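You operate a simulated robot arm through the tools that you are given. There is no shell and no other tool.

You run a simulated robot arm. Do the job below in one go: nothing can be reset, and whatever is moved stays where it is left.

JOB
Refill the feeder chute with 2 pads and feed one out.
Fine: pads from the mat; the dial stays on 1; switch the feeder off after.

Only the result counts: the job must be done as asked and must still hold three seconds after the hand-in. Knocking over, shifting, dropping, spilling or breaking anything else fails it.

ROBOT AND FRAMES
A 7-joint arm with a two-finger parallel gripper, fixed in place. Base frame: the origin is on the floor under the middle of its stand, x ahead of it, y to its left, z up; the work surface is at about z = 0.86. Readings come in m, rad, newtons and seconds.
With the tool pointing down near the work surface it reaches from about 0.3 to 0.7 m from the base axis. Its first joint turns from -1.152 to 1.152 rad. Payload 1.57 kg.
The tool frame sits at the grasp point between the pads (the TCP): z along the fingers, y along the line on which they close. The tips reach 0.03 m beyond it. The gripper opens to 0.11 m. The fingers are 0.024 m wide and 0.012 m thick; the gripper's body (0.048 by 0.112 m) begins 0.078 m behind the TCP.
Orientation is that of the tool frame in the base frame, as a unit quaternion [x, y, z, w]. With the fingers straight down and closing along the base's y, the tool's x points along the base's -x, its y along +y and its z along -z.

CONTROLS
- The arm moves only by the tool apply_moves. Its arguments are lists of equal length, an entry for each row: "claw": the finger opening in m, from 0 to 0.11; "travel": the shift along the base's x, y, z in units of 200 mm (1.0 is 200 mm), a list of three; "delta_rot": the turn, a rotation vector about the base's x, y, z in units of 90 degrees (1.0 is 90 degrees), a list of three. In form: {"claw": [claw, ...], "travel": [[dx, dy, dz], ...], "delta_rot": [[wx, wy, wz], ...]}. A call has 1 to 20 rows; each row is the pose to reach, as a shift and turn from the pose commanded when the call began. A call with a number of a shift or a turn outside -1 to 1 is refused whole. A row lasts 0.2 s, in which the tool goes at most 0.05 m and 0.15 rad; a call with a longer step from one row to the next is refused whole, and so is a gripper value outside its range. A pose out of reach is approached as far as the arm can. The call stops where the force on the tool passes 40 N (or 10 N more than at its start, if that is more) or the arm is blocked; 0.2 s more then pass. Each finger travels about 0.108 m/s and halts on what it meets, pressing with about 34 N; the grip force reading is that of the motor and also rises with nothing between the fingers. The clock runs only during rows and for 0.2 s after the last one: add rows that repeat a pose to give the fingers time. It gives the time, the measured TCP pose, the force on the tool (base axes), the opening and the grip force at its end, in the units of the frame above (readings bear some noise), with the torque about the TCP (base axes, N m) and any sound that the robot's microphone picked up.
- Cameras (640 x 400 px; columns grow to the right, rows downward): "scene" is fixed at [0.1629, -0.3888, 1.4066]; the picture's right is [0.80, -0.59, 0.00], its down [-0.33, -0.45, -0.83] and it looks along [0.49, 0.67, -0.56] (base axes); focal length 327 px, centre (320, 200). "wrist" rides on the gripper at [0.07, 0.016, -0.141] in the tool frame; the picture's right is [-0.23, 0.97, 0.00], its down [-0.86, -0.20, -0.48] and it looks along [-0.47, -0.11, 0.88] (tool axes); focal length 222 px, centre (320, 200). There is no depth. A picture from a camera that has moved, and an enlarged one, comes with that camera's place and axes in the base frame and with its lens.
- grab_frame(camera): a new picture of that camera. No time passes.
- zoom(camera, box): a new picture of the part [left, top, right, bottom] of that camera's present view, enlarged. No time passes.
- sign_off(): hands the job in; it is judged then, once.

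Places have to be worked out from the pictures, the camera data and where the tool is seen. Open the gripper and draw the arm clear of the work before you hand the job in, unless the task says otherwise.

The tools are called after "Call:" as a command line: name --argument value ..., lists and objects as JSON in quotes. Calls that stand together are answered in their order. apply_moves: Moves the arm, as the interface text tells. Its arguments: {"type":"object","properties":{"claw":{"type":"array"},"travel":{"type":"array"},"delta_rot":{"type":"array"}},"required":["claw","travel","delta_rot"]} The other tools are called the same way: grab_frame (camera) takes a picture; zoom (camera, box) takes an enlarged picture of a part of a camera's view; sign_off () hands the job in.

At the start:

```text
clock: 0.0
ee_pos: [0.3806, 0.1184, 1.2074]
ee_rot: [0.0, 1.0, 0.0, 0.0]
contact_force: [-0.5, 0.1, -0.1]
moment: [-0.01, 0.03, 0.01]
finger_gap: 0.1097
grip_force: 0.1
```

scene: 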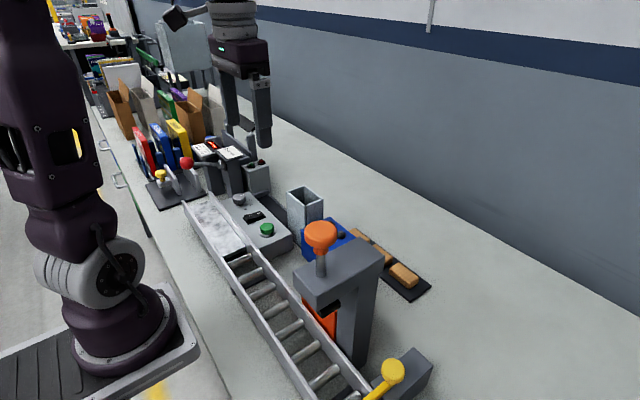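
wrist: 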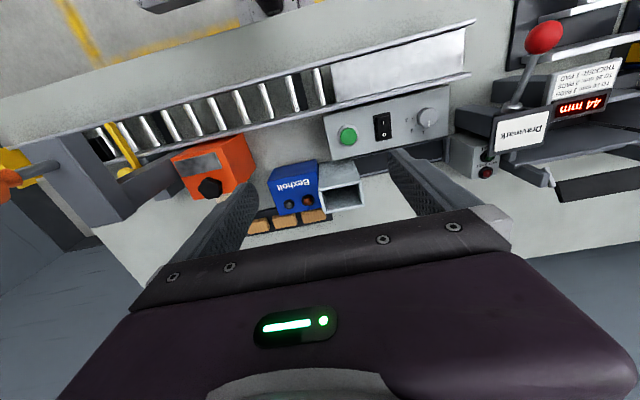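

The pictures show a conveyor, a control panel (green button, rocker switch, dial), a grey open-topped chute, and a dark mat with tan pads. I'll zoom in on these before I move anything.

Call:
zoom --camera "scene" --box '[220, 160, 320, 260]'

Call:
zoom --camera "scene" --box '[280, 170, 440, 310]'

Call:
zoom --camera "wrist" --box '[220, 80, 460, 250]'

Call:
zoom --camera "wrist" --box '[440, 0, 640, 200]'

Call:
zoom --camera "scene" --box '[130, 110, 290, 250]'

```text
4.00 times, centred on (270, 210) of scene
camera zoom: at [0.1629, -0.3888, 1.4066], right [0.8, -0.59, 0.0], down [-0.33, -0.45, -0.83], along [0.49, 0.67, -0.56], focal length 1307 px, centre (520, 160)
```

zoom: 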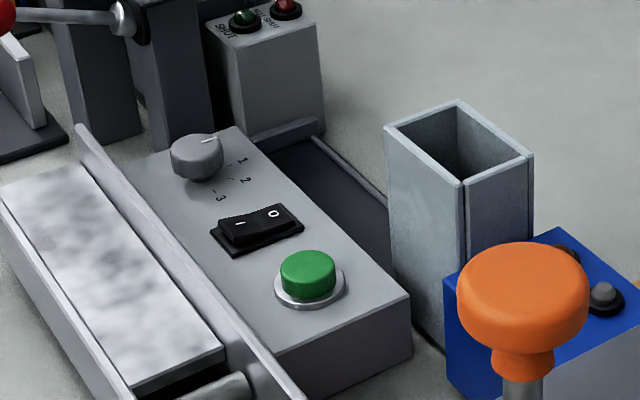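

```text
2.86 times, centred on (360, 240) of scene
camera zoom: at [0.1629, -0.3888, 1.4066], right [0.8, -0.59, 0.0], down [-0.33, -0.45, -0.83], along [0.49, 0.67, -0.56], focal length 934 px, centre (206, 86)
```

zoom: 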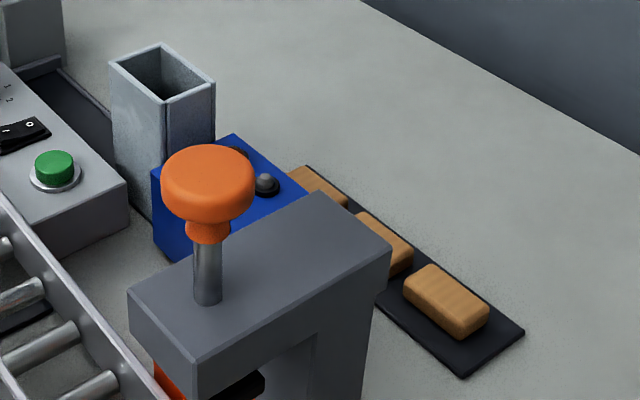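

```text
2.35 times, centred on (340, 165) of wrist
camera zoom: at [0.3122, 0.1348, 1.35], right [0.23, 0.97, 0.0], down [0.86, -0.2, 0.48], along [0.47, -0.11, -0.88], focal length 523 px, centre (273, 282)
```

zoom: 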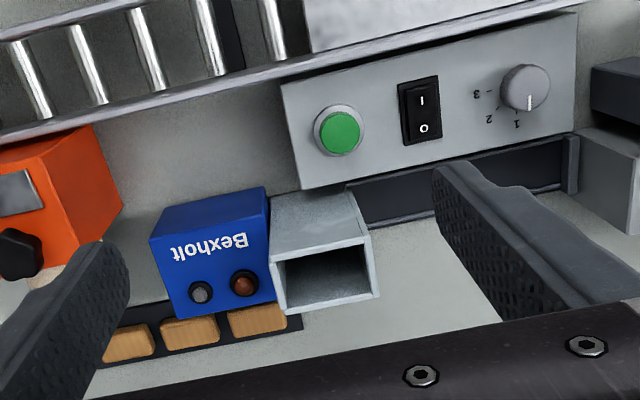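

```text
2.00 times, centred on (540, 100) of wrist
camera zoom: at [0.3122, 0.1348, 1.35], right [0.23, 0.97, 0.0], down [0.86, -0.2, 0.48], along [0.47, -0.11, -0.88], focal length 444 px, centre (-120, 400)
```

zoom: 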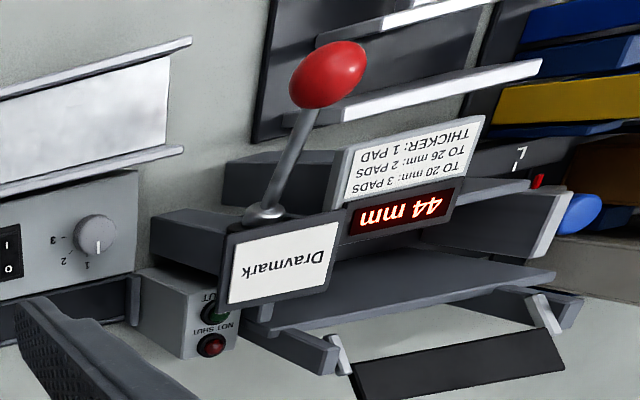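

```text
2.86 times, centred on (210, 180) of scene
camera zoom: at [0.1629, -0.3888, 1.4066], right [0.8, -0.59, 0.0], down [-0.33, -0.45, -0.83], along [0.49, 0.67, -0.56], focal length 934 px, centre (634, 257)
```

zoom: 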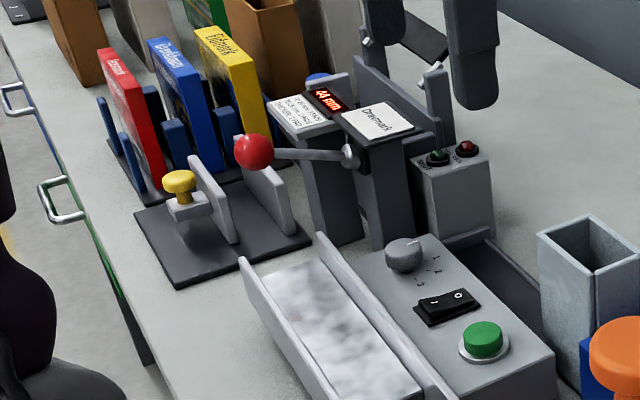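

The green button is near (0.416, 0.164, 0.925). The chute mouth is near (0.503, 0.130, 1.00), and the nearest pad is near (0.60, -0.09). I'll move the wrist camera over the chute, staying high, to look inside it and at the switch.

Call:
apply_moves --claw '[0.11, 0.11, 0.11, 0.11, 0.11]' --travel '[[0.2, 0, 0], [0.4, 0, 0], [0.6, 0, 0], [0.8, 0, 0], [0.95, 0, 0]]' --delta_rot '[[0, 0, 0], [0, 0, 0], [0, 0, 0], [0, 0, 0], [0, 0, 0]]'

```text
clock: 1.2
ee_pos: [0.5693, 0.1162, 1.2063]
ee_rot: [0.0, 1.0, 0.0, -0.002]
contact_force: [0.2, -0.3, -0.3]
moment: [-0.01, -0.02, 0.01]
finger_gap: 0.11
grip_force: 0.2
```

The arm is now above the chute. Next I'll take a wrist picture and a scene picture.

Call:
grab_frame --camera "wrist"

Call:
grab_frame --camera "scene"

```text
taken
camera wrist: at [0.5018, 0.1341, 1.348], right [0.23, 0.97, 0.0], down [0.86, -0.2, 0.48], along [0.46, -0.11, -0.88], focal length 222 px, centre (320, 200)
```

wrist: 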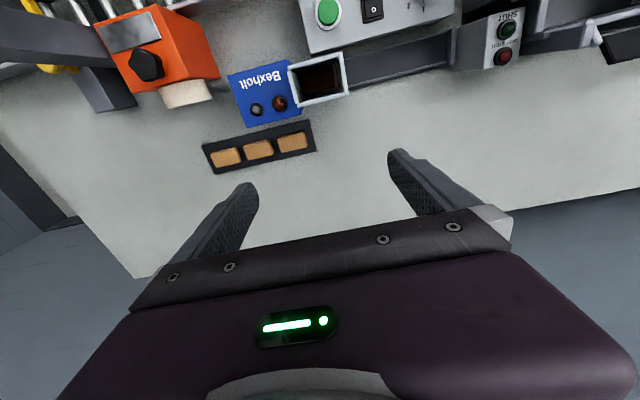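

```text
taken
```

scene: 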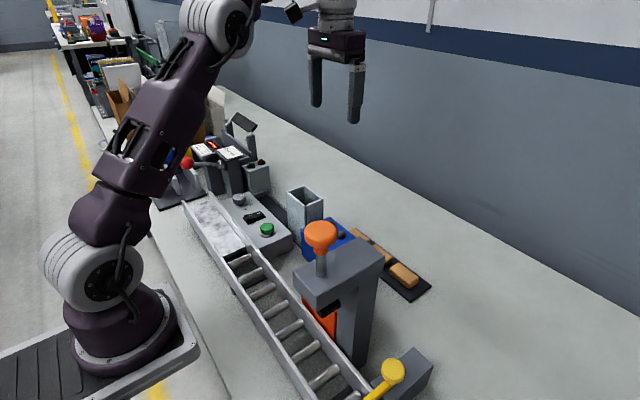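

The camera is almost straight over the chute. I'll zoom in on the inside of the chute, the mat with its pads, and the panel.

Call:
zoom --camera "wrist" --box '[280, 45, 360, 110]'

Call:
zoom --camera "wrist" --box '[190, 50, 350, 180]'

Call:
zoom --camera "wrist" --box '[300, 0, 460, 100]'

Call:
zoom --camera "wrist" --box '[430, 0, 640, 120]'

```text
6.15 times, centred on (320, 78) of wrist
camera zoom: at [0.5018, 0.1341, 1.348], right [0.23, 0.97, 0.0], down [0.86, -0.2, 0.48], along [0.46, -0.11, -0.88], focal length 1367 px, centre (320, 954)
```

zoom: 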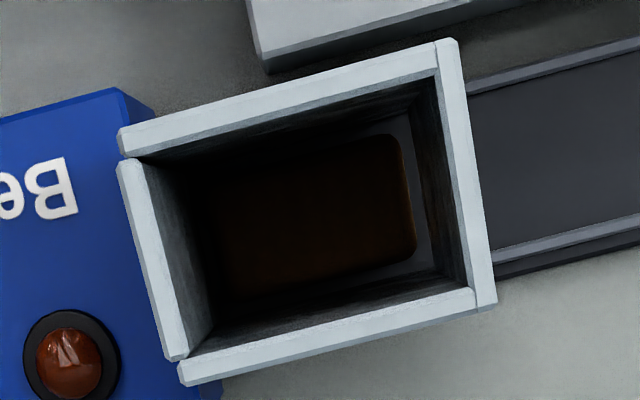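

```text
3.08 times, centred on (270, 115) of wrist
camera zoom: at [0.5018, 0.1341, 1.348], right [0.23, 0.97, 0.0], down [0.86, -0.2, 0.48], along [0.46, -0.11, -0.88], focal length 684 px, centre (474, 462)
```

zoom: 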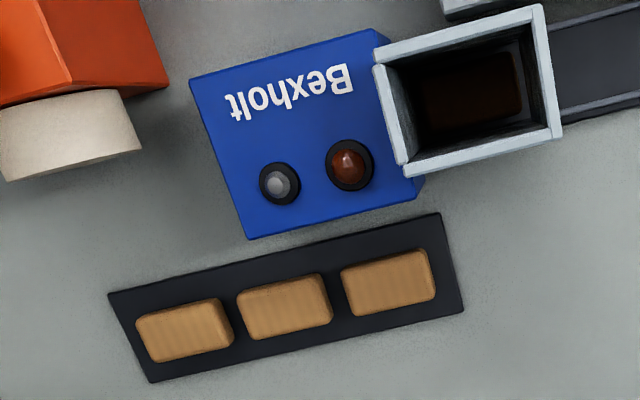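

```text
4.00 times, centred on (380, 50) of wrist
camera zoom: at [0.5018, 0.1341, 1.348], right [0.23, 0.97, 0.0], down [0.86, -0.2, 0.48], along [0.46, -0.11, -0.88], focal length 888 px, centre (80, 800)
```

zoom: 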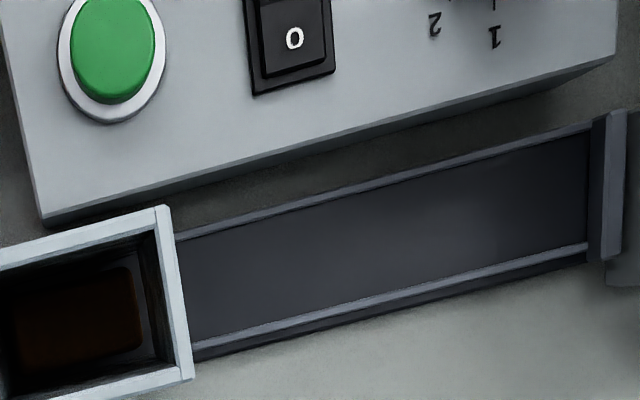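

```text
3.05 times, centred on (535, 60) of wrist
camera zoom: at [0.5018, 0.1341, 1.348], right [0.23, 0.97, 0.0], down [0.86, -0.2, 0.48], along [0.46, -0.11, -0.88], focal length 677 px, centre (-335, 627)
```

zoom: 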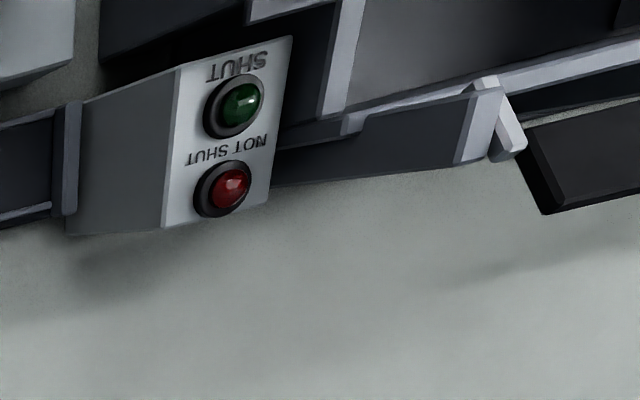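

One pad already lies at the bottom of the chute, with a track leading out towards +y, and three pads lie on the mat. Next I'll check the rocker and the blue box's lamps more closely.

Call:
zoom --camera "scene" --box '[230, 190, 280, 240]'

Call:
zoom --camera "scene" --box '[320, 210, 360, 250]'

Call:
zoom --camera "scene" --box '[285, 240, 445, 340]'

```text
8.00 times, centred on (255, 215) of scene
camera zoom: at [0.1629, -0.3888, 1.4066], right [0.8, -0.59, 0.0], down [-0.33, -0.45, -0.83], along [0.49, 0.67, -0.56], focal length 2614 px, centre (840, 80)
```

zoom: 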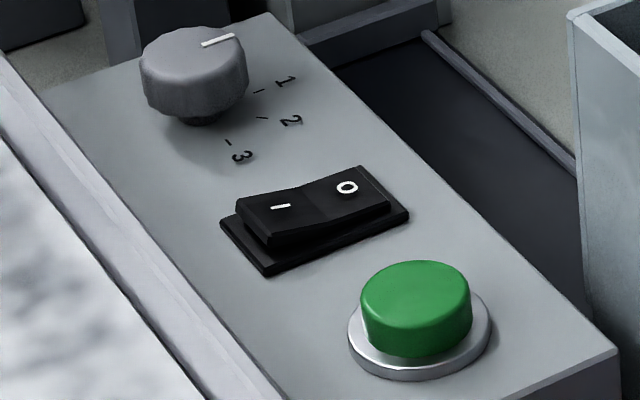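

```text
10.00 times, centred on (340, 230) of scene
camera zoom: at [0.1629, -0.3888, 1.4066], right [0.8, -0.59, 0.0], down [-0.33, -0.45, -0.83], along [0.49, 0.67, -0.56], focal length 3268 px, centre (120, -100)
```

zoom: 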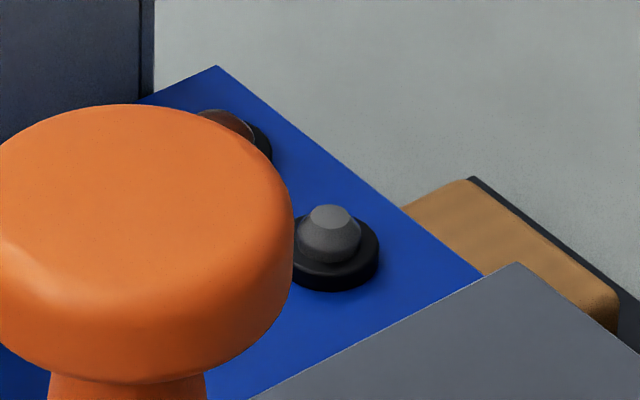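

```text
4.00 times, centred on (365, 290) of scene
camera zoom: at [0.1629, -0.3888, 1.4066], right [0.8, -0.59, 0.0], down [-0.33, -0.45, -0.83], along [0.49, 0.67, -0.56], focal length 1307 px, centre (140, -160)
```

zoom: 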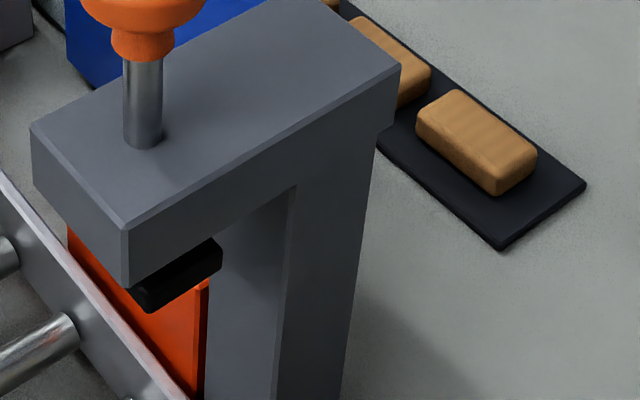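

The rocker appears to have its O side down, so the feeder is off, and the dial points to 1. I'll load the pads first: turn the tool 90° so the fingers close along x, hover above the pad nearest the chute at about (0.601, 0.051), and take a picture there.

Call:
apply_moves --claw '[0.11, 0.1, 0.09, 0.08, 0.07, 0.06, 0.06, 0.06, 0.06, 0.06, 0.06, 0.06]' --travel '[[0.014, -0.03, -0.05], [0.028, -0.06, -0.1], [0.042, -0.09, -0.15], [0.055, -0.12, -0.2], [0.07, -0.15, -0.25], [0.083, -0.18, -0.3], [0.097, -0.21, -0.35], [0.11, -0.245, -0.39], [0.124, -0.275, -0.44], [0.138, -0.306, -0.49], [0.152, -0.337, -0.537], [0.152, -0.337, -0.537]]' --delta_rot '[[0, 0, 0.0909], [0, 0, 0.1818], [0, 0, 0.2727], [0, 0, 0.3636], [0, 0, 0.4545], [0, 0, 0.5454], [0, 0, 0.6363], [0, 0, 0.7272], [0, 0, 0.8181], [0, 0, 0.909], [0, 0, 1.0], [0, 0, 1.0]]'

```text
clock: 3.8
ee_pos: [0.6031, 0.051, 1.1001]
ee_rot: [0.708, -0.706, 0.0, 0.0]
contact_force: [0.1, 0.1, 0.0]
moment: [0.02, -0.01, 0.01]
finger_gap: 0.06
grip_force: 0.0
```

The tool is turned, with tool x along -y, and hovers at z = 1.10 above the pad. I'll take pictures to refine where the pad is.

Call:
grab_frame --camera "wrist"

Call:
grab_frame --camera "scene"

```text
taken
camera wrist: at [0.5874, -0.0184, 1.2423], right [-0.97, 0.22, 0.0], down [0.2, 0.86, 0.48], along [0.11, 0.47, -0.88], focal length 222 px, centre (320, 200)
```

wrist: 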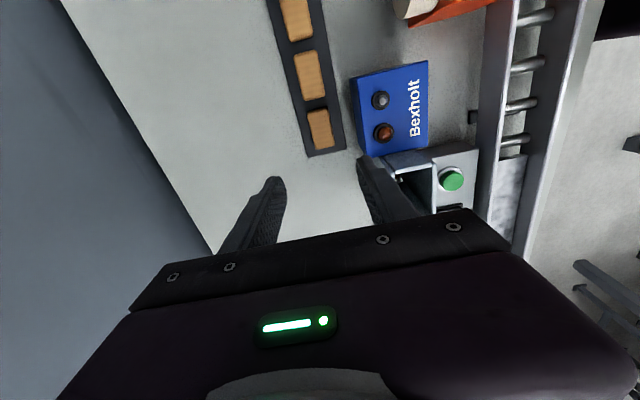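

```text
taken
```

scene: 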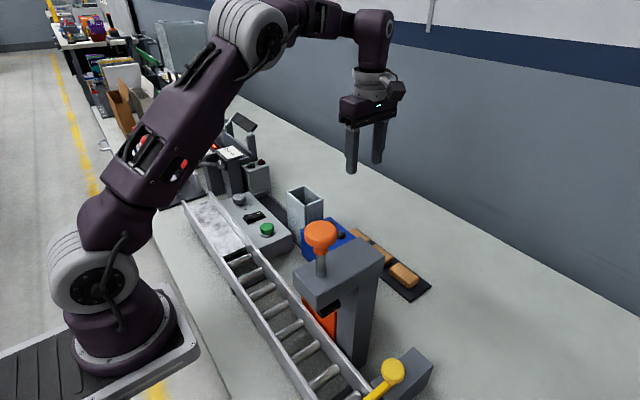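

I'll zoom in on the pads and the chute from this viewpoint.

Call:
zoom --camera "wrist" --box '[260, 0, 360, 160]'

Call:
zoom --camera "wrist" --box '[340, 50, 490, 220]'

```text
2.50 times, centred on (310, 80) of wrist
camera zoom: at [0.5874, -0.0184, 1.2423], right [-0.97, 0.22, 0.0], down [0.2, 0.86, 0.48], along [0.11, 0.47, -0.88], focal length 555 px, centre (345, 500)
```

zoom: 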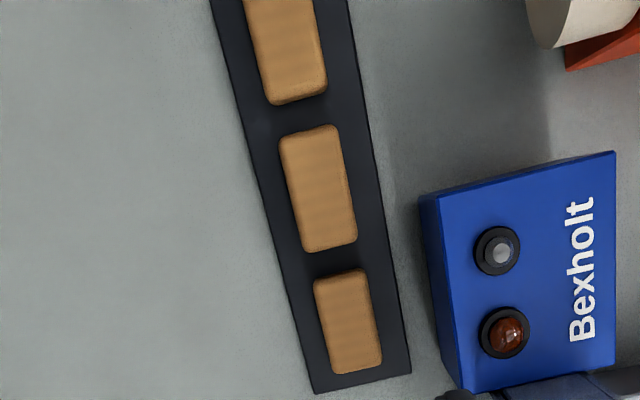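

```text
2.35 times, centred on (415, 135) of wrist
camera zoom: at [0.5874, -0.0184, 1.2423], right [-0.97, 0.22, 0.0], down [0.2, 0.86, 0.48], along [0.11, 0.47, -0.88], focal length 523 px, centre (96, 353)
```

zoom: 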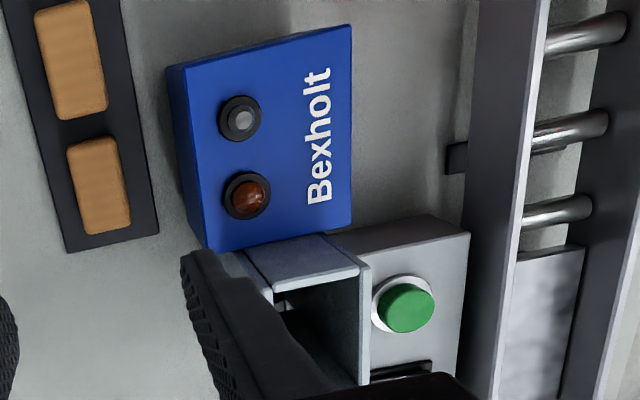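

Pad 1 is centred near (0.601, 0.051), and the blue box's edge is at x ≈ 0.546. I'll go down to z = 0.93 with the opening at 0.056 and check alignment before gripping.

Call:
apply_moves --claw '[0.056, 0.056, 0.056, 0.056, 0.056, 0.056]' --travel '[[-0.005, 0, -0.2], [-0.005, 0, -0.4], [-0.005, 0, -0.6], [-0.005, 0, -0.75], [-0.005, 0, -0.85], [-0.005, 0, -0.85]]' --delta_rot '[[0, 0, 0], [0, 0, 0], [0, 0, 0], [0, 0, 0], [0, 0, 0], [0, 0, 0]]'

Call:
grab_frame --camera "wrist"

Call:
zoom --camera "scene" --box '[280, 160, 440, 290]'

```text
clock: 5.2
ee_pos: [0.6009, 0.0507, 0.9305]
ee_rot: [-0.707, 0.707, 0.0, -0.001]
contact_force: [0.0, 0.1, -0.5]
moment: [-0.01, 0.02, 0.0]
finger_gap: 0.0561
grip_force: 0.2
```

```text
taken
camera wrist: at [0.5864, -0.0188, 1.072], right [-0.97, 0.23, 0.0], down [0.2, 0.86, 0.48], along [0.11, 0.47, -0.88], focal length 222 px, centre (320, 200)
```

wrist: 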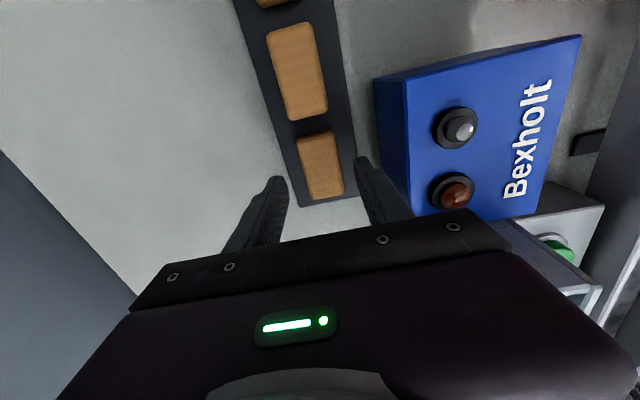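

```text
3.08 times, centred on (360, 225) of scene
camera zoom: at [0.1629, -0.3888, 1.4066], right [0.8, -0.59, 0.0], down [-0.33, -0.45, -0.83], along [0.49, 0.67, -0.56], focal length 1005 px, centre (197, 123)
```

zoom: 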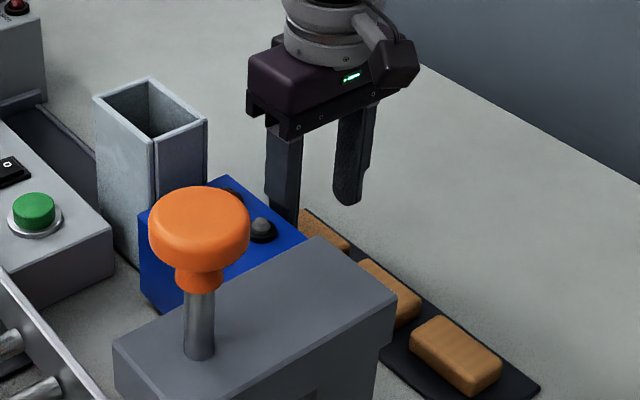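

The fingers straddle the pad. I'll zoom in to judge centring and the height of the pad's top.

Call:
zoom --camera "wrist" --box '[250, 110, 410, 220]'

Call:
zoom --camera "scene" --box '[340, 205, 440, 305]'

```text
3.64 times, centred on (330, 165) of wrist
camera zoom: at [0.5864, -0.0188, 1.072], right [-0.97, 0.23, 0.0], down [0.2, 0.86, 0.48], along [0.11, 0.47, -0.88], focal length 808 px, centre (284, 327)
```

zoom: 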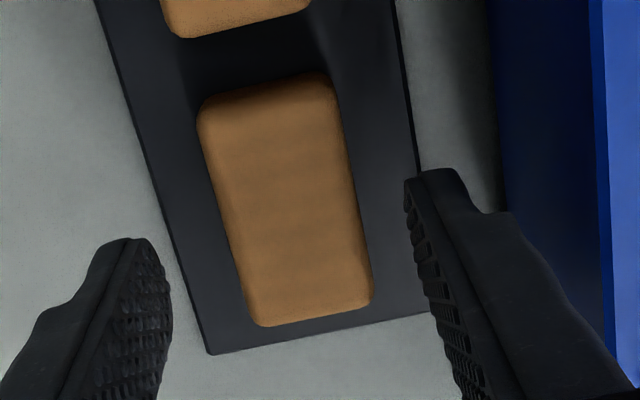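

```text
4.00 times, centred on (390, 255) of scene
camera zoom: at [0.1629, -0.3888, 1.4066], right [0.8, -0.59, 0.0], down [-0.33, -0.45, -0.83], along [0.49, 0.67, -0.56], focal length 1307 px, centre (40, -20)
```

zoom: 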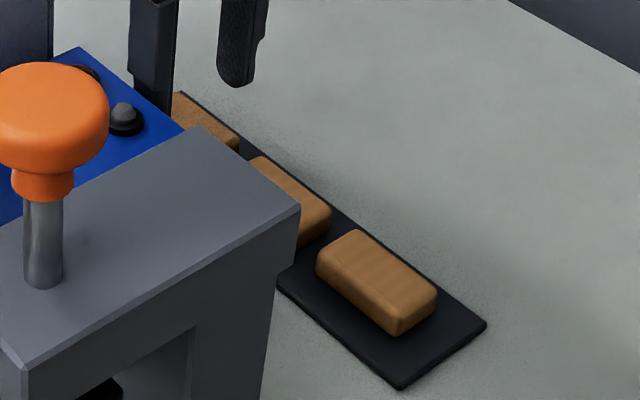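

The pad's top is near z = 0.885, its width is about 0.033, and its centre is about (0.600, 0.050), so the tool is aligned. I'll go down to TCP z = 0.902 (tips at about 0.872), close on the upper part of the pad, and lift a little.

Call:
apply_moves --claw '[0.056, 0.056, 0.056, 0.0, 0.0, 0.0, 0.0]' --travel '[[0, 0, -0.07], [0, 0, -0.14], [0, 0, -0.14], [0, 0, -0.14], [0, 0, -0.14], [0, 0, -0.14], [0, 0, -0.14]]' --delta_rot '[[0, 0, 0], [0, 0, 0], [0, 0, 0], [0, 0, 0], [0, 0, 0], [0, 0, 0], [0, 0, 0]]'

```text
clock: 6.8
ee_pos: [0.6002, 0.0519, 0.9013]
ee_rot: [-0.707, 0.707, 0.0, 0.0]
contact_force: [0.9, 0.8, -0.3]
moment: [0.0, 0.05, 0.0]
finger_gap: 0.0324
grip_force: 34.1
```

The fingers stopped at 0.032 m with 34 N of grip, so the pad is held. I'll lift it straight up to z ≈ 1.09.

Call:
apply_moves --claw '[0, 0, 0, 0, 0, 0, 0, 0]' --travel '[[0, 0, 0.05], [0, 0, 0.15], [0, 0, 0.3], [0, 0, 0.45], [0, 0, 0.6], [0, 0, 0.75], [0, 0, 0.9], [0, 0, 0.94]]' --delta_rot '[[0, 0, 0], [0, 0, 0], [0, 0, 0], [0, 0, 0], [0, 0, 0], [0, 0, 0], [0, 0, 0], [0, 0, 0]]'

Call:
grab_frame --camera "wrist"

Call:
grab_frame --camera "scene"

```text
clock: 8.6
ee_pos: [0.6007, 0.0506, 1.0916]
ee_rot: [0.708, -0.707, -0.001, 0.0]
contact_force: [-0.3, 0.4, -0.4]
moment: [-0.01, 0.02, -0.01]
finger_gap: 0.0323
grip_force: 34.0
```

```text
taken
camera wrist: at [0.5851, -0.0179, 1.2337], right [-0.97, 0.23, 0.0], down [0.2, 0.86, 0.48], along [0.11, 0.47, -0.88], focal length 222 px, centre (320, 200)
```

wrist: 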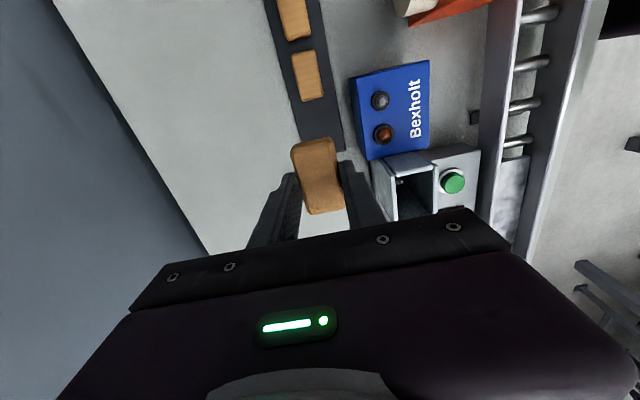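

```text
taken
```

scene: 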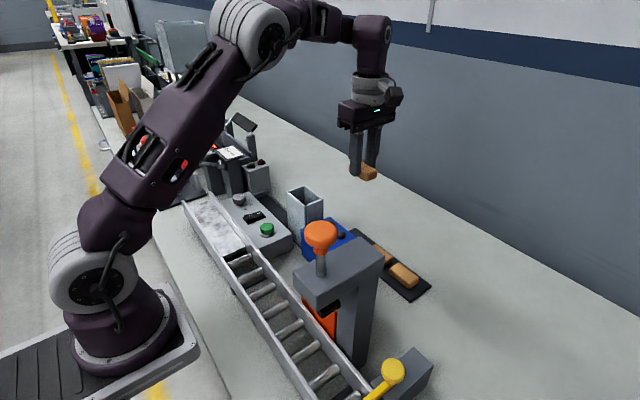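

The pad is held level. I'll zoom in on the held pad and the chute mouth to plan the drop.

Call:
zoom --camera "wrist" --box '[350, 130, 490, 230]'

Call:
zoom --camera "wrist" --box '[270, 120, 370, 220]'

Call:
zoom --camera "scene" --box '[340, 120, 400, 190]'

```text
4.00 times, centred on (420, 180) of wrist
camera zoom: at [0.5851, -0.0179, 1.2337], right [-0.97, 0.23, 0.0], down [0.2, 0.86, 0.48], along [0.11, 0.47, -0.88], focal length 888 px, centre (-80, 280)
```

zoom: 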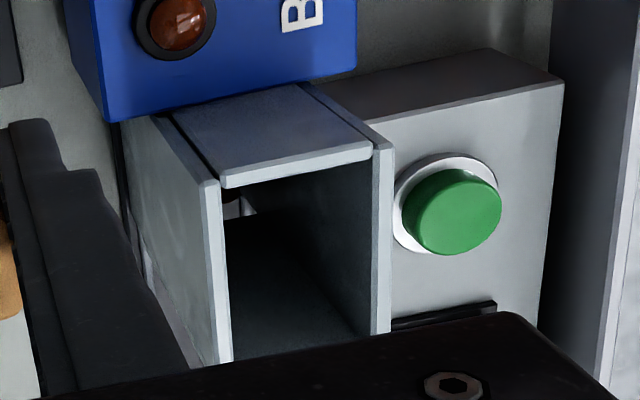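

```text
4.00 times, centred on (320, 170) of wrist
camera zoom: at [0.5851, -0.0179, 1.2337], right [-0.97, 0.23, 0.0], down [0.2, 0.86, 0.48], along [0.11, 0.47, -0.88], focal length 888 px, centre (320, 320)
```

zoom: 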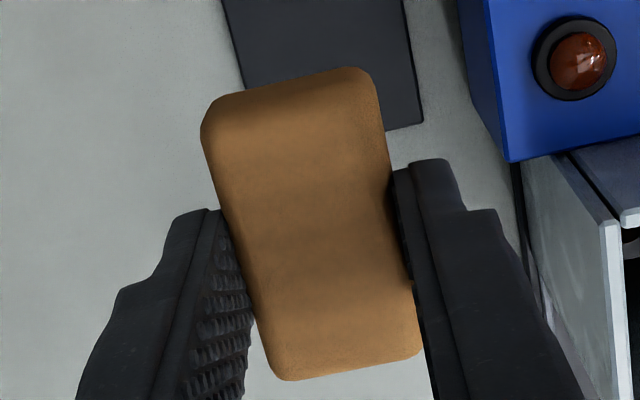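

```text
5.71 times, centred on (370, 155) of scene
camera zoom: at [0.1629, -0.3888, 1.4066], right [0.8, -0.59, 0.0], down [-0.33, -0.45, -0.83], along [0.49, 0.67, -0.56], focal length 1867 px, centre (34, 457)
```

zoom: 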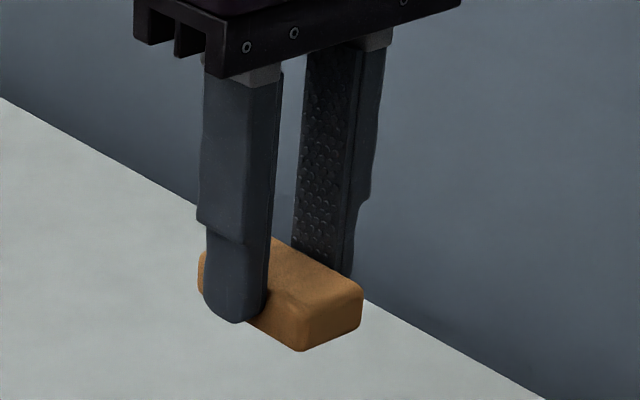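

The chute's inner mouth spans x 0.482–0.523 and y 0.098–0.164, with its rim at z ≈ 1.000. The pad is about 0.032 × 0.057 × 0.02 and sticks out about 6 mm below the tips. I'll carry it over the mouth at z ≈ 1.09 and check alignment.

Call:
apply_moves --claw '[0, 0, 0, 0, 0, 0]' --travel '[[-0.1, 0.08, 0], [-0.2, 0.165, 0], [-0.3, 0.25, 0], [-0.4, 0.33, 0], [-0.485, 0.4, 0], [-0.485, 0.4, 0]]' --delta_rot '[[0, 0, 0], [0, 0, 0], [0, 0, 0], [0, 0, 0], [0, 0, 0], [0, 0, 0]]'

Call:
zoom --camera "wrist" --box '[260, 110, 400, 220]'

Call:
zoom --camera "scene" --box '[260, 110, 360, 230]'

```text
clock: 10.0
ee_pos: [0.5032, 0.1303, 1.0897]
ee_rot: [-0.707, 0.707, 0.0, 0.0]
contact_force: [-0.1, -0.8, -0.5]
moment: [0.0, 0.05, 0.01]
finger_gap: 0.0323
grip_force: 33.8
```

```text
3.64 times, centred on (330, 165) of wrist
camera zoom: at [0.4876, 0.0616, 1.2331], right [-0.97, 0.23, 0.0], down [0.2, 0.86, 0.48], along [0.11, 0.47, -0.88], focal length 808 px, centre (284, 327)
```

zoom: 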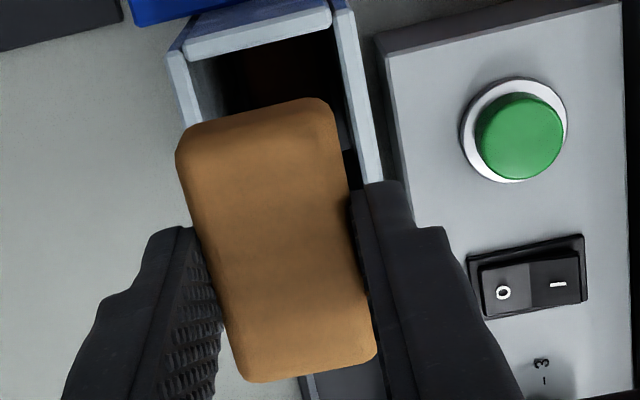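

```text
3.33 times, centred on (310, 170) of scene
camera zoom: at [0.1629, -0.3888, 1.4066], right [0.8, -0.59, 0.0], down [-0.33, -0.45, -0.83], along [0.49, 0.67, -0.56], focal length 1089 px, centre (353, 300)
```

zoom: 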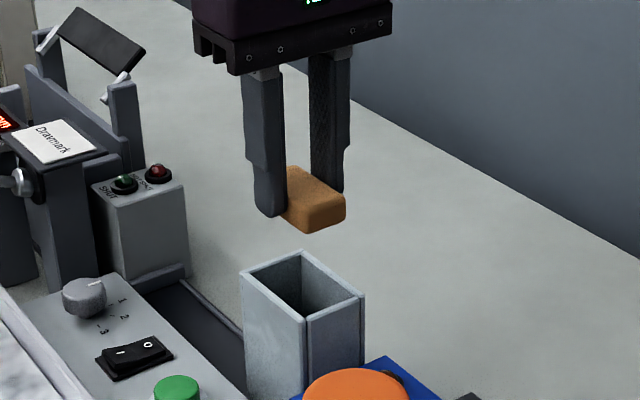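

The held pad is centred near (0.5037, 0.129) and the mouth at about (0.5025, 0.1307). I'll nudge by (-1, +1.5) mm and lower until the pad's bottom sits just inside the rim, with tips about 3 mm above it.

Call:
apply_moves --claw '[0, 0, 0, 0, 0]' --travel '[[-0.005, 0.0075, -0.08], [-0.005, 0.0075, -0.16], [-0.005, 0.0075, -0.23], [-0.005, 0.0075, -0.28], [-0.005, 0.0075, -0.283]]' --delta_rot '[[0, 0, 0], [0, 0, 0], [0, 0, 0], [0, 0, 0], [0, 0, 0]]'

Call:
zoom --camera "wrist" --box '[260, 110, 400, 220]'

Call:
zoom --camera "scene" --box '[260, 130, 350, 230]'

```text
clock: 11.2
ee_pos: [0.5044, 0.1337, 1.0335]
ee_rot: [-0.707, 0.707, 0.0, 0.0]
contact_force: [0.5, -0.3, -0.4]
moment: [-0.04, 0.0, 0.02]
finger_gap: 0.0326
grip_force: 33.8
```

```text
3.64 times, centred on (330, 165) of wrist
camera zoom: at [0.4876, 0.0633, 1.1763], right [-0.97, 0.23, 0.0], down [0.2, 0.86, 0.48], along [0.11, 0.47, -0.88], focal length 808 px, centre (284, 327)
```

zoom: 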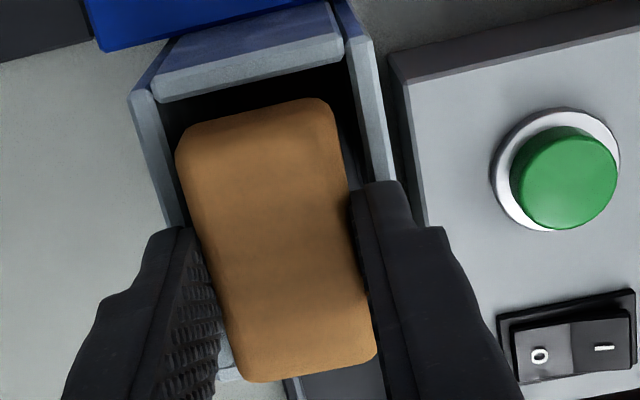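

```text
4.00 times, centred on (305, 180) of scene
camera zoom: at [0.1629, -0.3888, 1.4066], right [0.8, -0.59, 0.0], down [-0.33, -0.45, -0.83], along [0.49, 0.67, -0.56], focal length 1307 px, centre (380, 280)
```

zoom: 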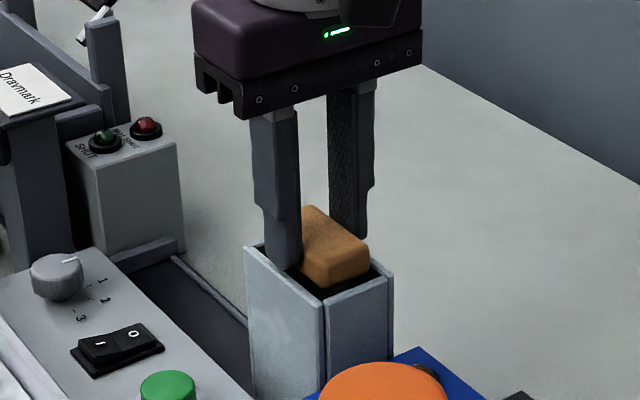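

The pad's lower edge sits inside the rim with 3–5 mm of clearance on every side. I'll shift 1 mm in -x, open the fingers to let it drop, wait, and then rise straight up.

Call:
apply_moves --claw '[0, 0, 0.05, 0.05, 0.05, 0.05, 0.05, 0.05, 0.05]' --travel '[[-0.005, 0, 0], [-0.005, 0, 0], [-0.005, 0, 0], [-0.005, 0, 0], [-0.005, 0, 0], [-0.005, 0, 0], [-0.005, 0, 0.1], [-0.005, 0, 0.25], [-0.005, 0, 0.35]]' --delta_rot '[[0, 0, 0], [0, 0, 0], [0, 0, 0], [0, 0, 0], [0, 0, 0], [0, 0, 0], [0, 0, 0], [0, 0, 0], [0, 0, 0]]'

Call:
grab_frame --camera "wrist"

Call:
grab_frame --camera "scene"

```text
clock: 13.2
ee_pos: [0.4994, 0.1327, 1.1051]
ee_rot: [0.708, -0.706, 0.0, 0.0]
contact_force: [-0.4, -0.3, -0.3]
moment: [0.01, 0.0, 0.01]
finger_gap: 0.0499
grip_force: 0.0
```

```text
taken
camera wrist: at [0.4851, 0.0632, 1.2471], right [-0.97, 0.23, 0.0], down [0.2, 0.86, 0.48], along [0.11, 0.47, -0.88], focal length 222 px, centre (320, 200)
```

wrist: 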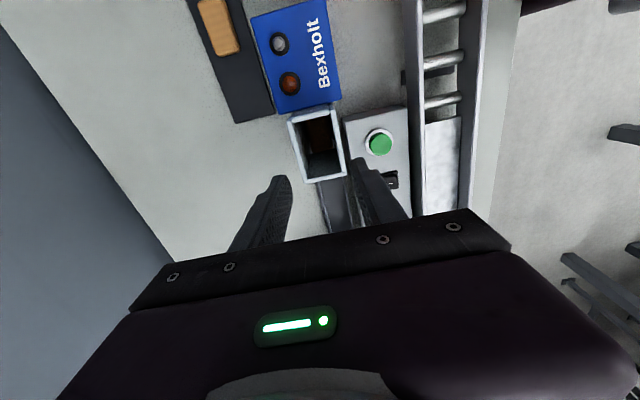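

```text
taken
```

scene: 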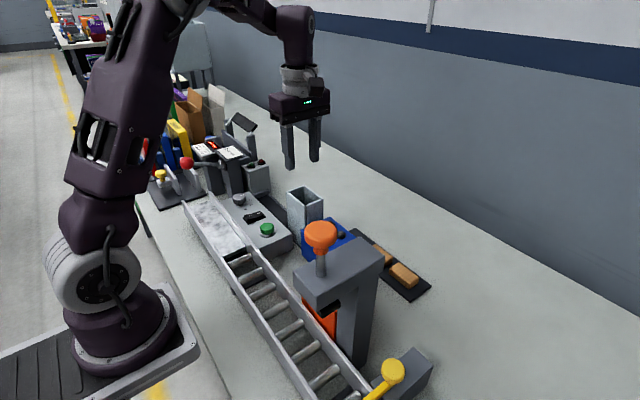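

The pad dropped into the chute. I'll zoom in to see how it lies inside.

Call:
zoom --camera "wrist" --box '[280, 100, 350, 190]'

Call:
zoom --camera "wrist" --box '[190, 0, 350, 120]'

```text
4.44 times, centred on (315, 145) of wrist
camera zoom: at [0.4851, 0.0632, 1.2471], right [-0.97, 0.23, 0.0], down [0.2, 0.86, 0.48], along [0.11, 0.47, -0.88], focal length 987 px, centre (342, 444)
```

zoom: 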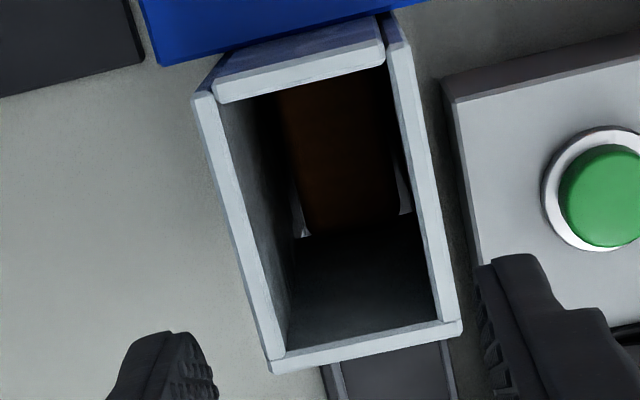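

```text
3.33 times, centred on (270, 60) of wrist
camera zoom: at [0.4851, 0.0632, 1.2471], right [-0.97, 0.23, 0.0], down [0.2, 0.86, 0.48], along [0.11, 0.47, -0.88], focal length 740 px, centre (487, 667)
```

zoom: 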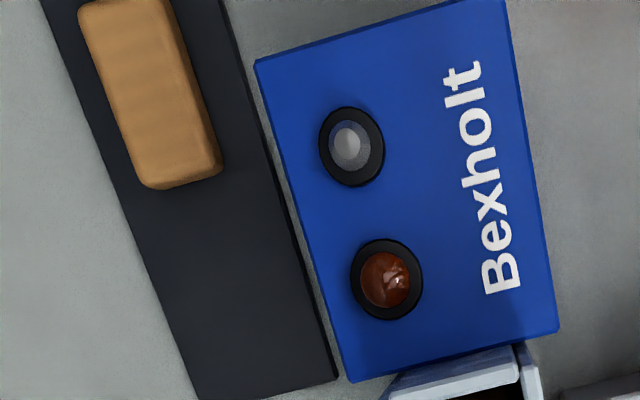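

The first pad lies flat inside on the old one. I'll move over to the middle pad, near (0.600, -0.022), staying at z ≈ 1.10.

Call:
apply_moves --claw '[0.056, 0.056, 0.056, 0.056, 0.056, 0.056, 0.056]' --travel '[[0.08, -0.12, 0], [0.16, -0.25, 0], [0.25, -0.39, 0], [0.33, -0.52, 0], [0.41, -0.645, -0.01], [0.495, -0.7725, -0.017], [0.495, -0.7725, -0.017]]' --delta_rot '[[0, 0, 0], [0, 0, 0], [0, 0, 0], [0, 0, 0], [0, 0, 0], [0, 0, 0], [0, 0, 0]]'

Call:
grab_frame --camera "wrist"

Call:
zoom --camera "wrist" --box '[250, 40, 390, 190]'

Call:
grab_frame --camera "scene"

```text
clock: 14.8
ee_pos: [0.6017, -0.0222, 1.1012]
ee_rot: [0.708, -0.707, 0.0, -0.001]
contact_force: [0.2, -0.3, 0.0]
moment: [0.06, -0.02, 0.03]
finger_gap: 0.0561
grip_force: 0.0
```

```text
taken
camera wrist: at [0.5869, -0.0919, 1.2435], right [-0.97, 0.23, 0.0], down [0.2, 0.86, 0.48], along [0.11, 0.47, -0.88], focal length 222 px, centre (320, 200)
```

wrist: 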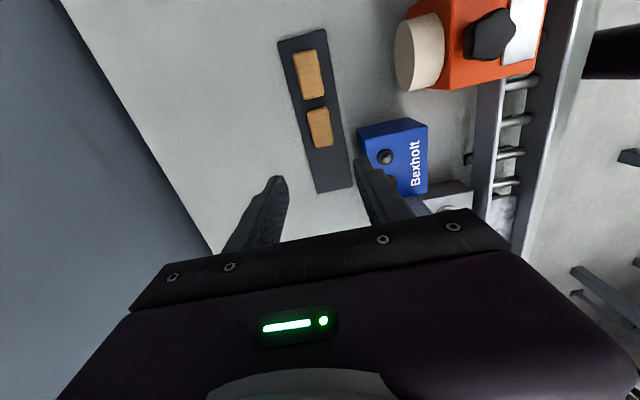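

```text
2.67 times, centred on (320, 115) of wrist
camera zoom: at [0.5869, -0.0919, 1.2435], right [-0.97, 0.23, 0.0], down [0.2, 0.86, 0.48], along [0.11, 0.47, -0.88], focal length 592 px, centre (320, 427)
```

zoom: 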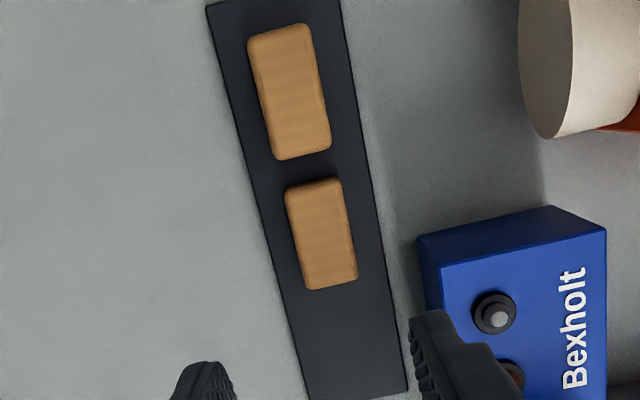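

```text
taken
```

scene: 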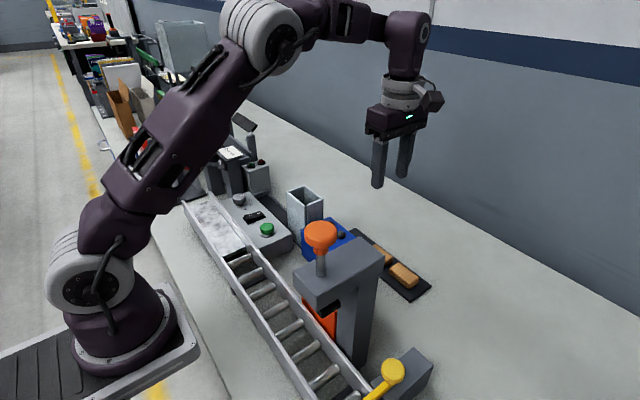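

The middle pad is centred near (0.600, -0.0245). I'll go down to z = 0.93 with a -2.5 mm y correction and check.

Call:
apply_moves --claw '[0.056, 0.056, 0.056, 0.056, 0.056, 0.056]' --travel '[[-0.003, -0.0125, -0.2], [-0.003, -0.0125, -0.4], [-0.003, -0.0125, -0.6], [-0.003, -0.0125, -0.75], [-0.003, -0.0125, -0.85], [-0.003, -0.0125, -0.85]]' --delta_rot '[[0, 0, 0], [0, 0, 0], [0, 0, 0], [0, 0, 0], [0, 0, 0], [0, 0, 0]]'

Call:
zoom --camera "wrist" --box '[250, 110, 410, 220]'

Call:
grab_frame --camera "scene"

```text
clock: 16.2
ee_pos: [0.6015, -0.024, 0.9279]
ee_rot: [-0.707, 0.707, 0.0, 0.0]
contact_force: [0.1, -0.7, 0.0]
moment: [0.0, 0.0, -0.02]
finger_gap: 0.0559
grip_force: 0.1
```

```text
3.64 times, centred on (330, 165) of wrist
camera zoom: at [0.5849, -0.0931, 1.0714], right [-0.97, 0.23, 0.0], down [0.2, 0.86, 0.48], along [0.11, 0.47, -0.88], focal length 808 px, centre (284, 327)
```

zoom: 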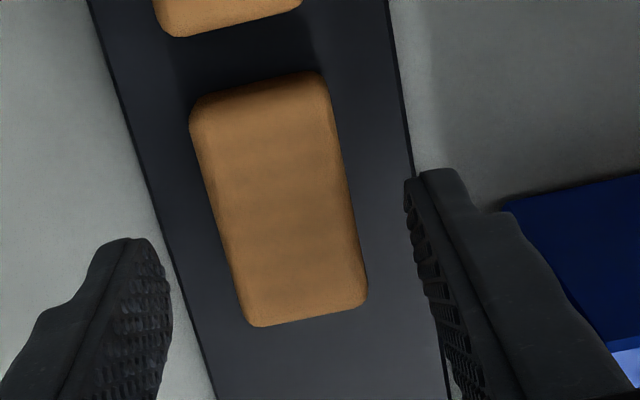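

```text
taken
```

scene: 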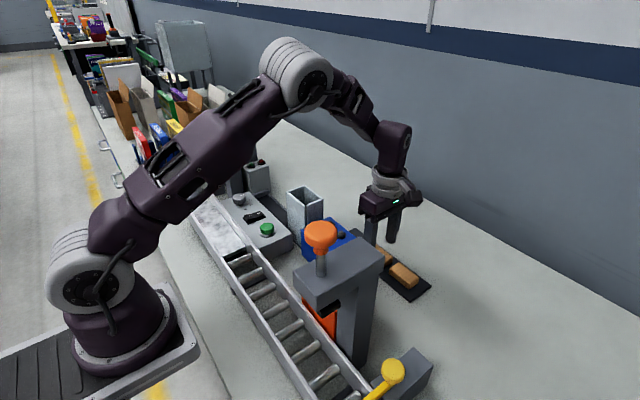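

The view matches the first pad's within about 1 mm. I'll go down, grip and lift as before.

Call:
apply_moves --claw '[0.056, 0.056, 0.056, 0.0, 0.0, 0.0, 0.0]' --travel '[[0.005, 0, -0.07], [0.005, 0, -0.14], [0.005, 0, -0.14], [0.005, 0, -0.14], [0.005, 0, -0.14], [0.005, 0, -0.14], [0.005, 0, -0.14]]' --delta_rot '[[0, 0, 0], [0, 0, 0], [0, 0, 0], [0, 0, 0], [0, 0, 0], [0, 0, 0], [0, 0, 0]]'

```text
clock: 17.8
ee_pos: [0.6004, -0.0239, 0.9025]
ee_rot: [-0.707, 0.707, 0.0, 0.0]
contact_force: [0.2, -0.1, 0.2]
moment: [0.01, 0.04, -0.02]
finger_gap: 0.0323
grip_force: 34.1
```

The second pad is gripped at 0.032 m. I'll lift it straight up to z ≈ 1.09.

Call:
apply_moves --claw '[0, 0, 0, 0, 0, 0, 0, 0]' --travel '[[0, 0, 0.05], [0, 0, 0.15], [0, 0, 0.3], [0, 0, 0.45], [0, 0, 0.6], [0, 0, 0.75], [0, 0, 0.9], [0, 0, 0.94]]' --delta_rot '[[0, 0, 0], [0, 0, 0], [0, 0, 0], [0, 0, 0], [0, 0, 0], [0, 0, 0], [0, 0, 0], [0, 0, 0]]'

Call:
grab_frame --camera "wrist"

```text
clock: 19.6
ee_pos: [0.6013, -0.0246, 1.0908]
ee_rot: [0.708, -0.706, 0.0, 0.0]
contact_force: [-0.4, -0.5, 0.3]
moment: [0.0, -0.02, 0.0]
finger_gap: 0.0323
grip_force: 34.2
```

```text
taken
camera wrist: at [0.5849, -0.0935, 1.2333], right [-0.97, 0.23, 0.0], down [0.2, 0.86, 0.48], along [0.11, 0.47, -0.88], focal length 222 px, centre (320, 200)
```

wrist: 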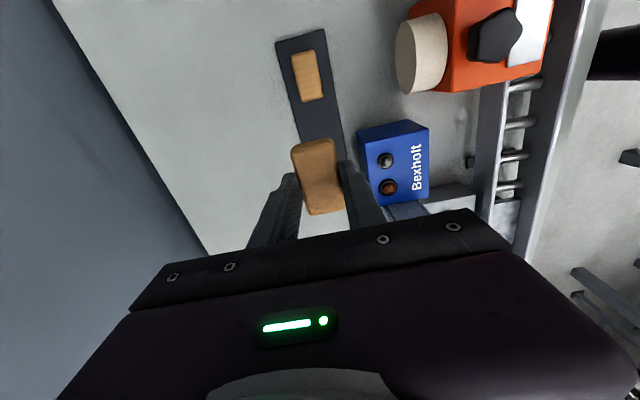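

The pad is held just like the first one. I'll carry it over the chute mouth to the same drop point.

Call:
apply_moves --claw '[0, 0, 0, 0, 0, 0, 0]' --travel '[[-0.08, 0.125, 0], [-0.165, 0.26, 0], [-0.25, 0.39, 0], [-0.33, 0.525, 0], [-0.415, 0.66, 0], [-0.4945, 0.785, 0], [-0.4945, 0.785, 0]]' --delta_rot '[[0, 0, 0], [0, 0, 0], [0, 0, 0], [0, 0, 0], [0, 0, 0], [0, 0, 0], [0, 0, 0]]'

Call:
zoom --camera "wrist" --box '[260, 110, 400, 220]'

```text
clock: 21.2
ee_pos: [0.5016, 0.1344, 1.0911]
ee_rot: [0.707, -0.707, 0.0, 0.0]
contact_force: [-0.1, 0.2, 0.1]
moment: [0.01, -0.01, 0.0]
finger_gap: 0.0322
grip_force: 34.1
```

```text
3.64 times, centred on (330, 165) of wrist
camera zoom: at [0.486, 0.0641, 1.2324], right [-0.97, 0.23, 0.0], down [0.2, 0.86, 0.48], along [0.11, 0.47, -0.88], focal length 808 px, centre (284, 327)
```

zoom: 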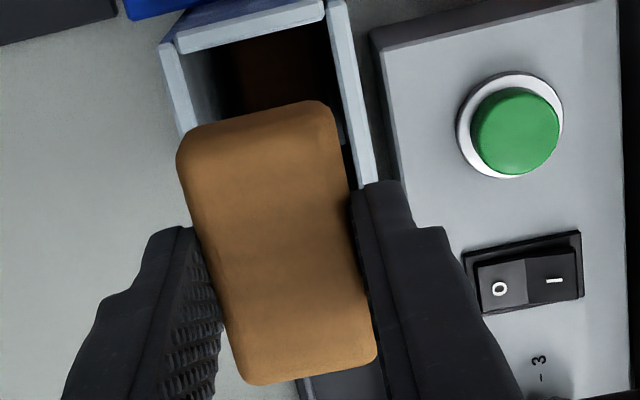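

The alignment matches the first drop. I'll lower to z = 1.033 with a -1 mm y shift and check before releasing.

Call:
apply_moves --claw '[0, 0, 0, 0, 0]' --travel '[[0, -0.005, -0.08], [0, -0.005, -0.16], [0, -0.005, -0.23], [0, -0.005, -0.28], [0, -0.005, -0.285]]' --delta_rot '[[0, 0, 0], [0, 0, 0], [0, 0, 0], [0, 0, 0], [0, 0, 0]]'

Call:
zoom --camera "wrist" --box '[260, 110, 400, 220]'

Call:
zoom --camera "scene" --box '[260, 130, 350, 230]'

```text
clock: 22.4
ee_pos: [0.5021, 0.1314, 1.0342]
ee_rot: [-0.707, 0.707, 0.0, 0.0]
contact_force: [0.4, 0.6, -0.1]
moment: [-0.02, -0.02, 0.0]
finger_gap: 0.0323
grip_force: 34.5
```

```text
3.64 times, centred on (330, 165) of wrist
camera zoom: at [0.4868, 0.0626, 1.1762], right [-0.97, 0.23, 0.0], down [0.2, 0.86, 0.48], along [0.11, 0.47, -0.88], focal length 808 px, centre (284, 327)
```

zoom: 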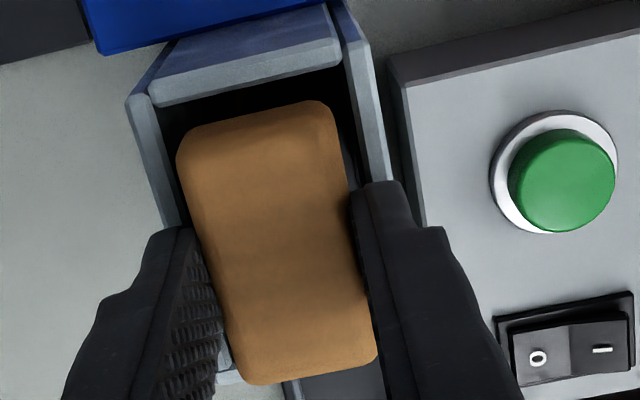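

```text
4.00 times, centred on (305, 180) of scene
camera zoom: at [0.1629, -0.3888, 1.4066], right [0.8, -0.59, 0.0], down [-0.33, -0.45, -0.83], along [0.49, 0.67, -0.56], focal length 1307 px, centre (380, 280)
```

zoom: 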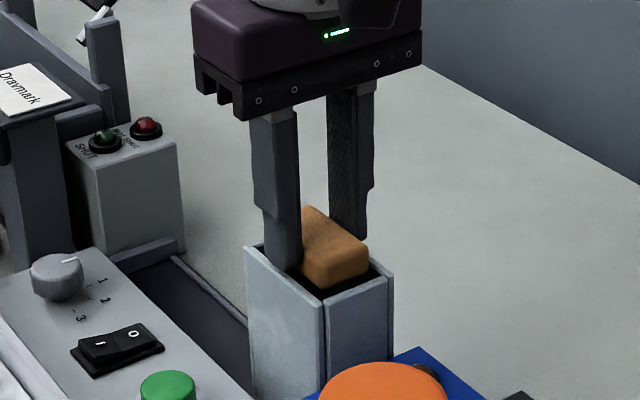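

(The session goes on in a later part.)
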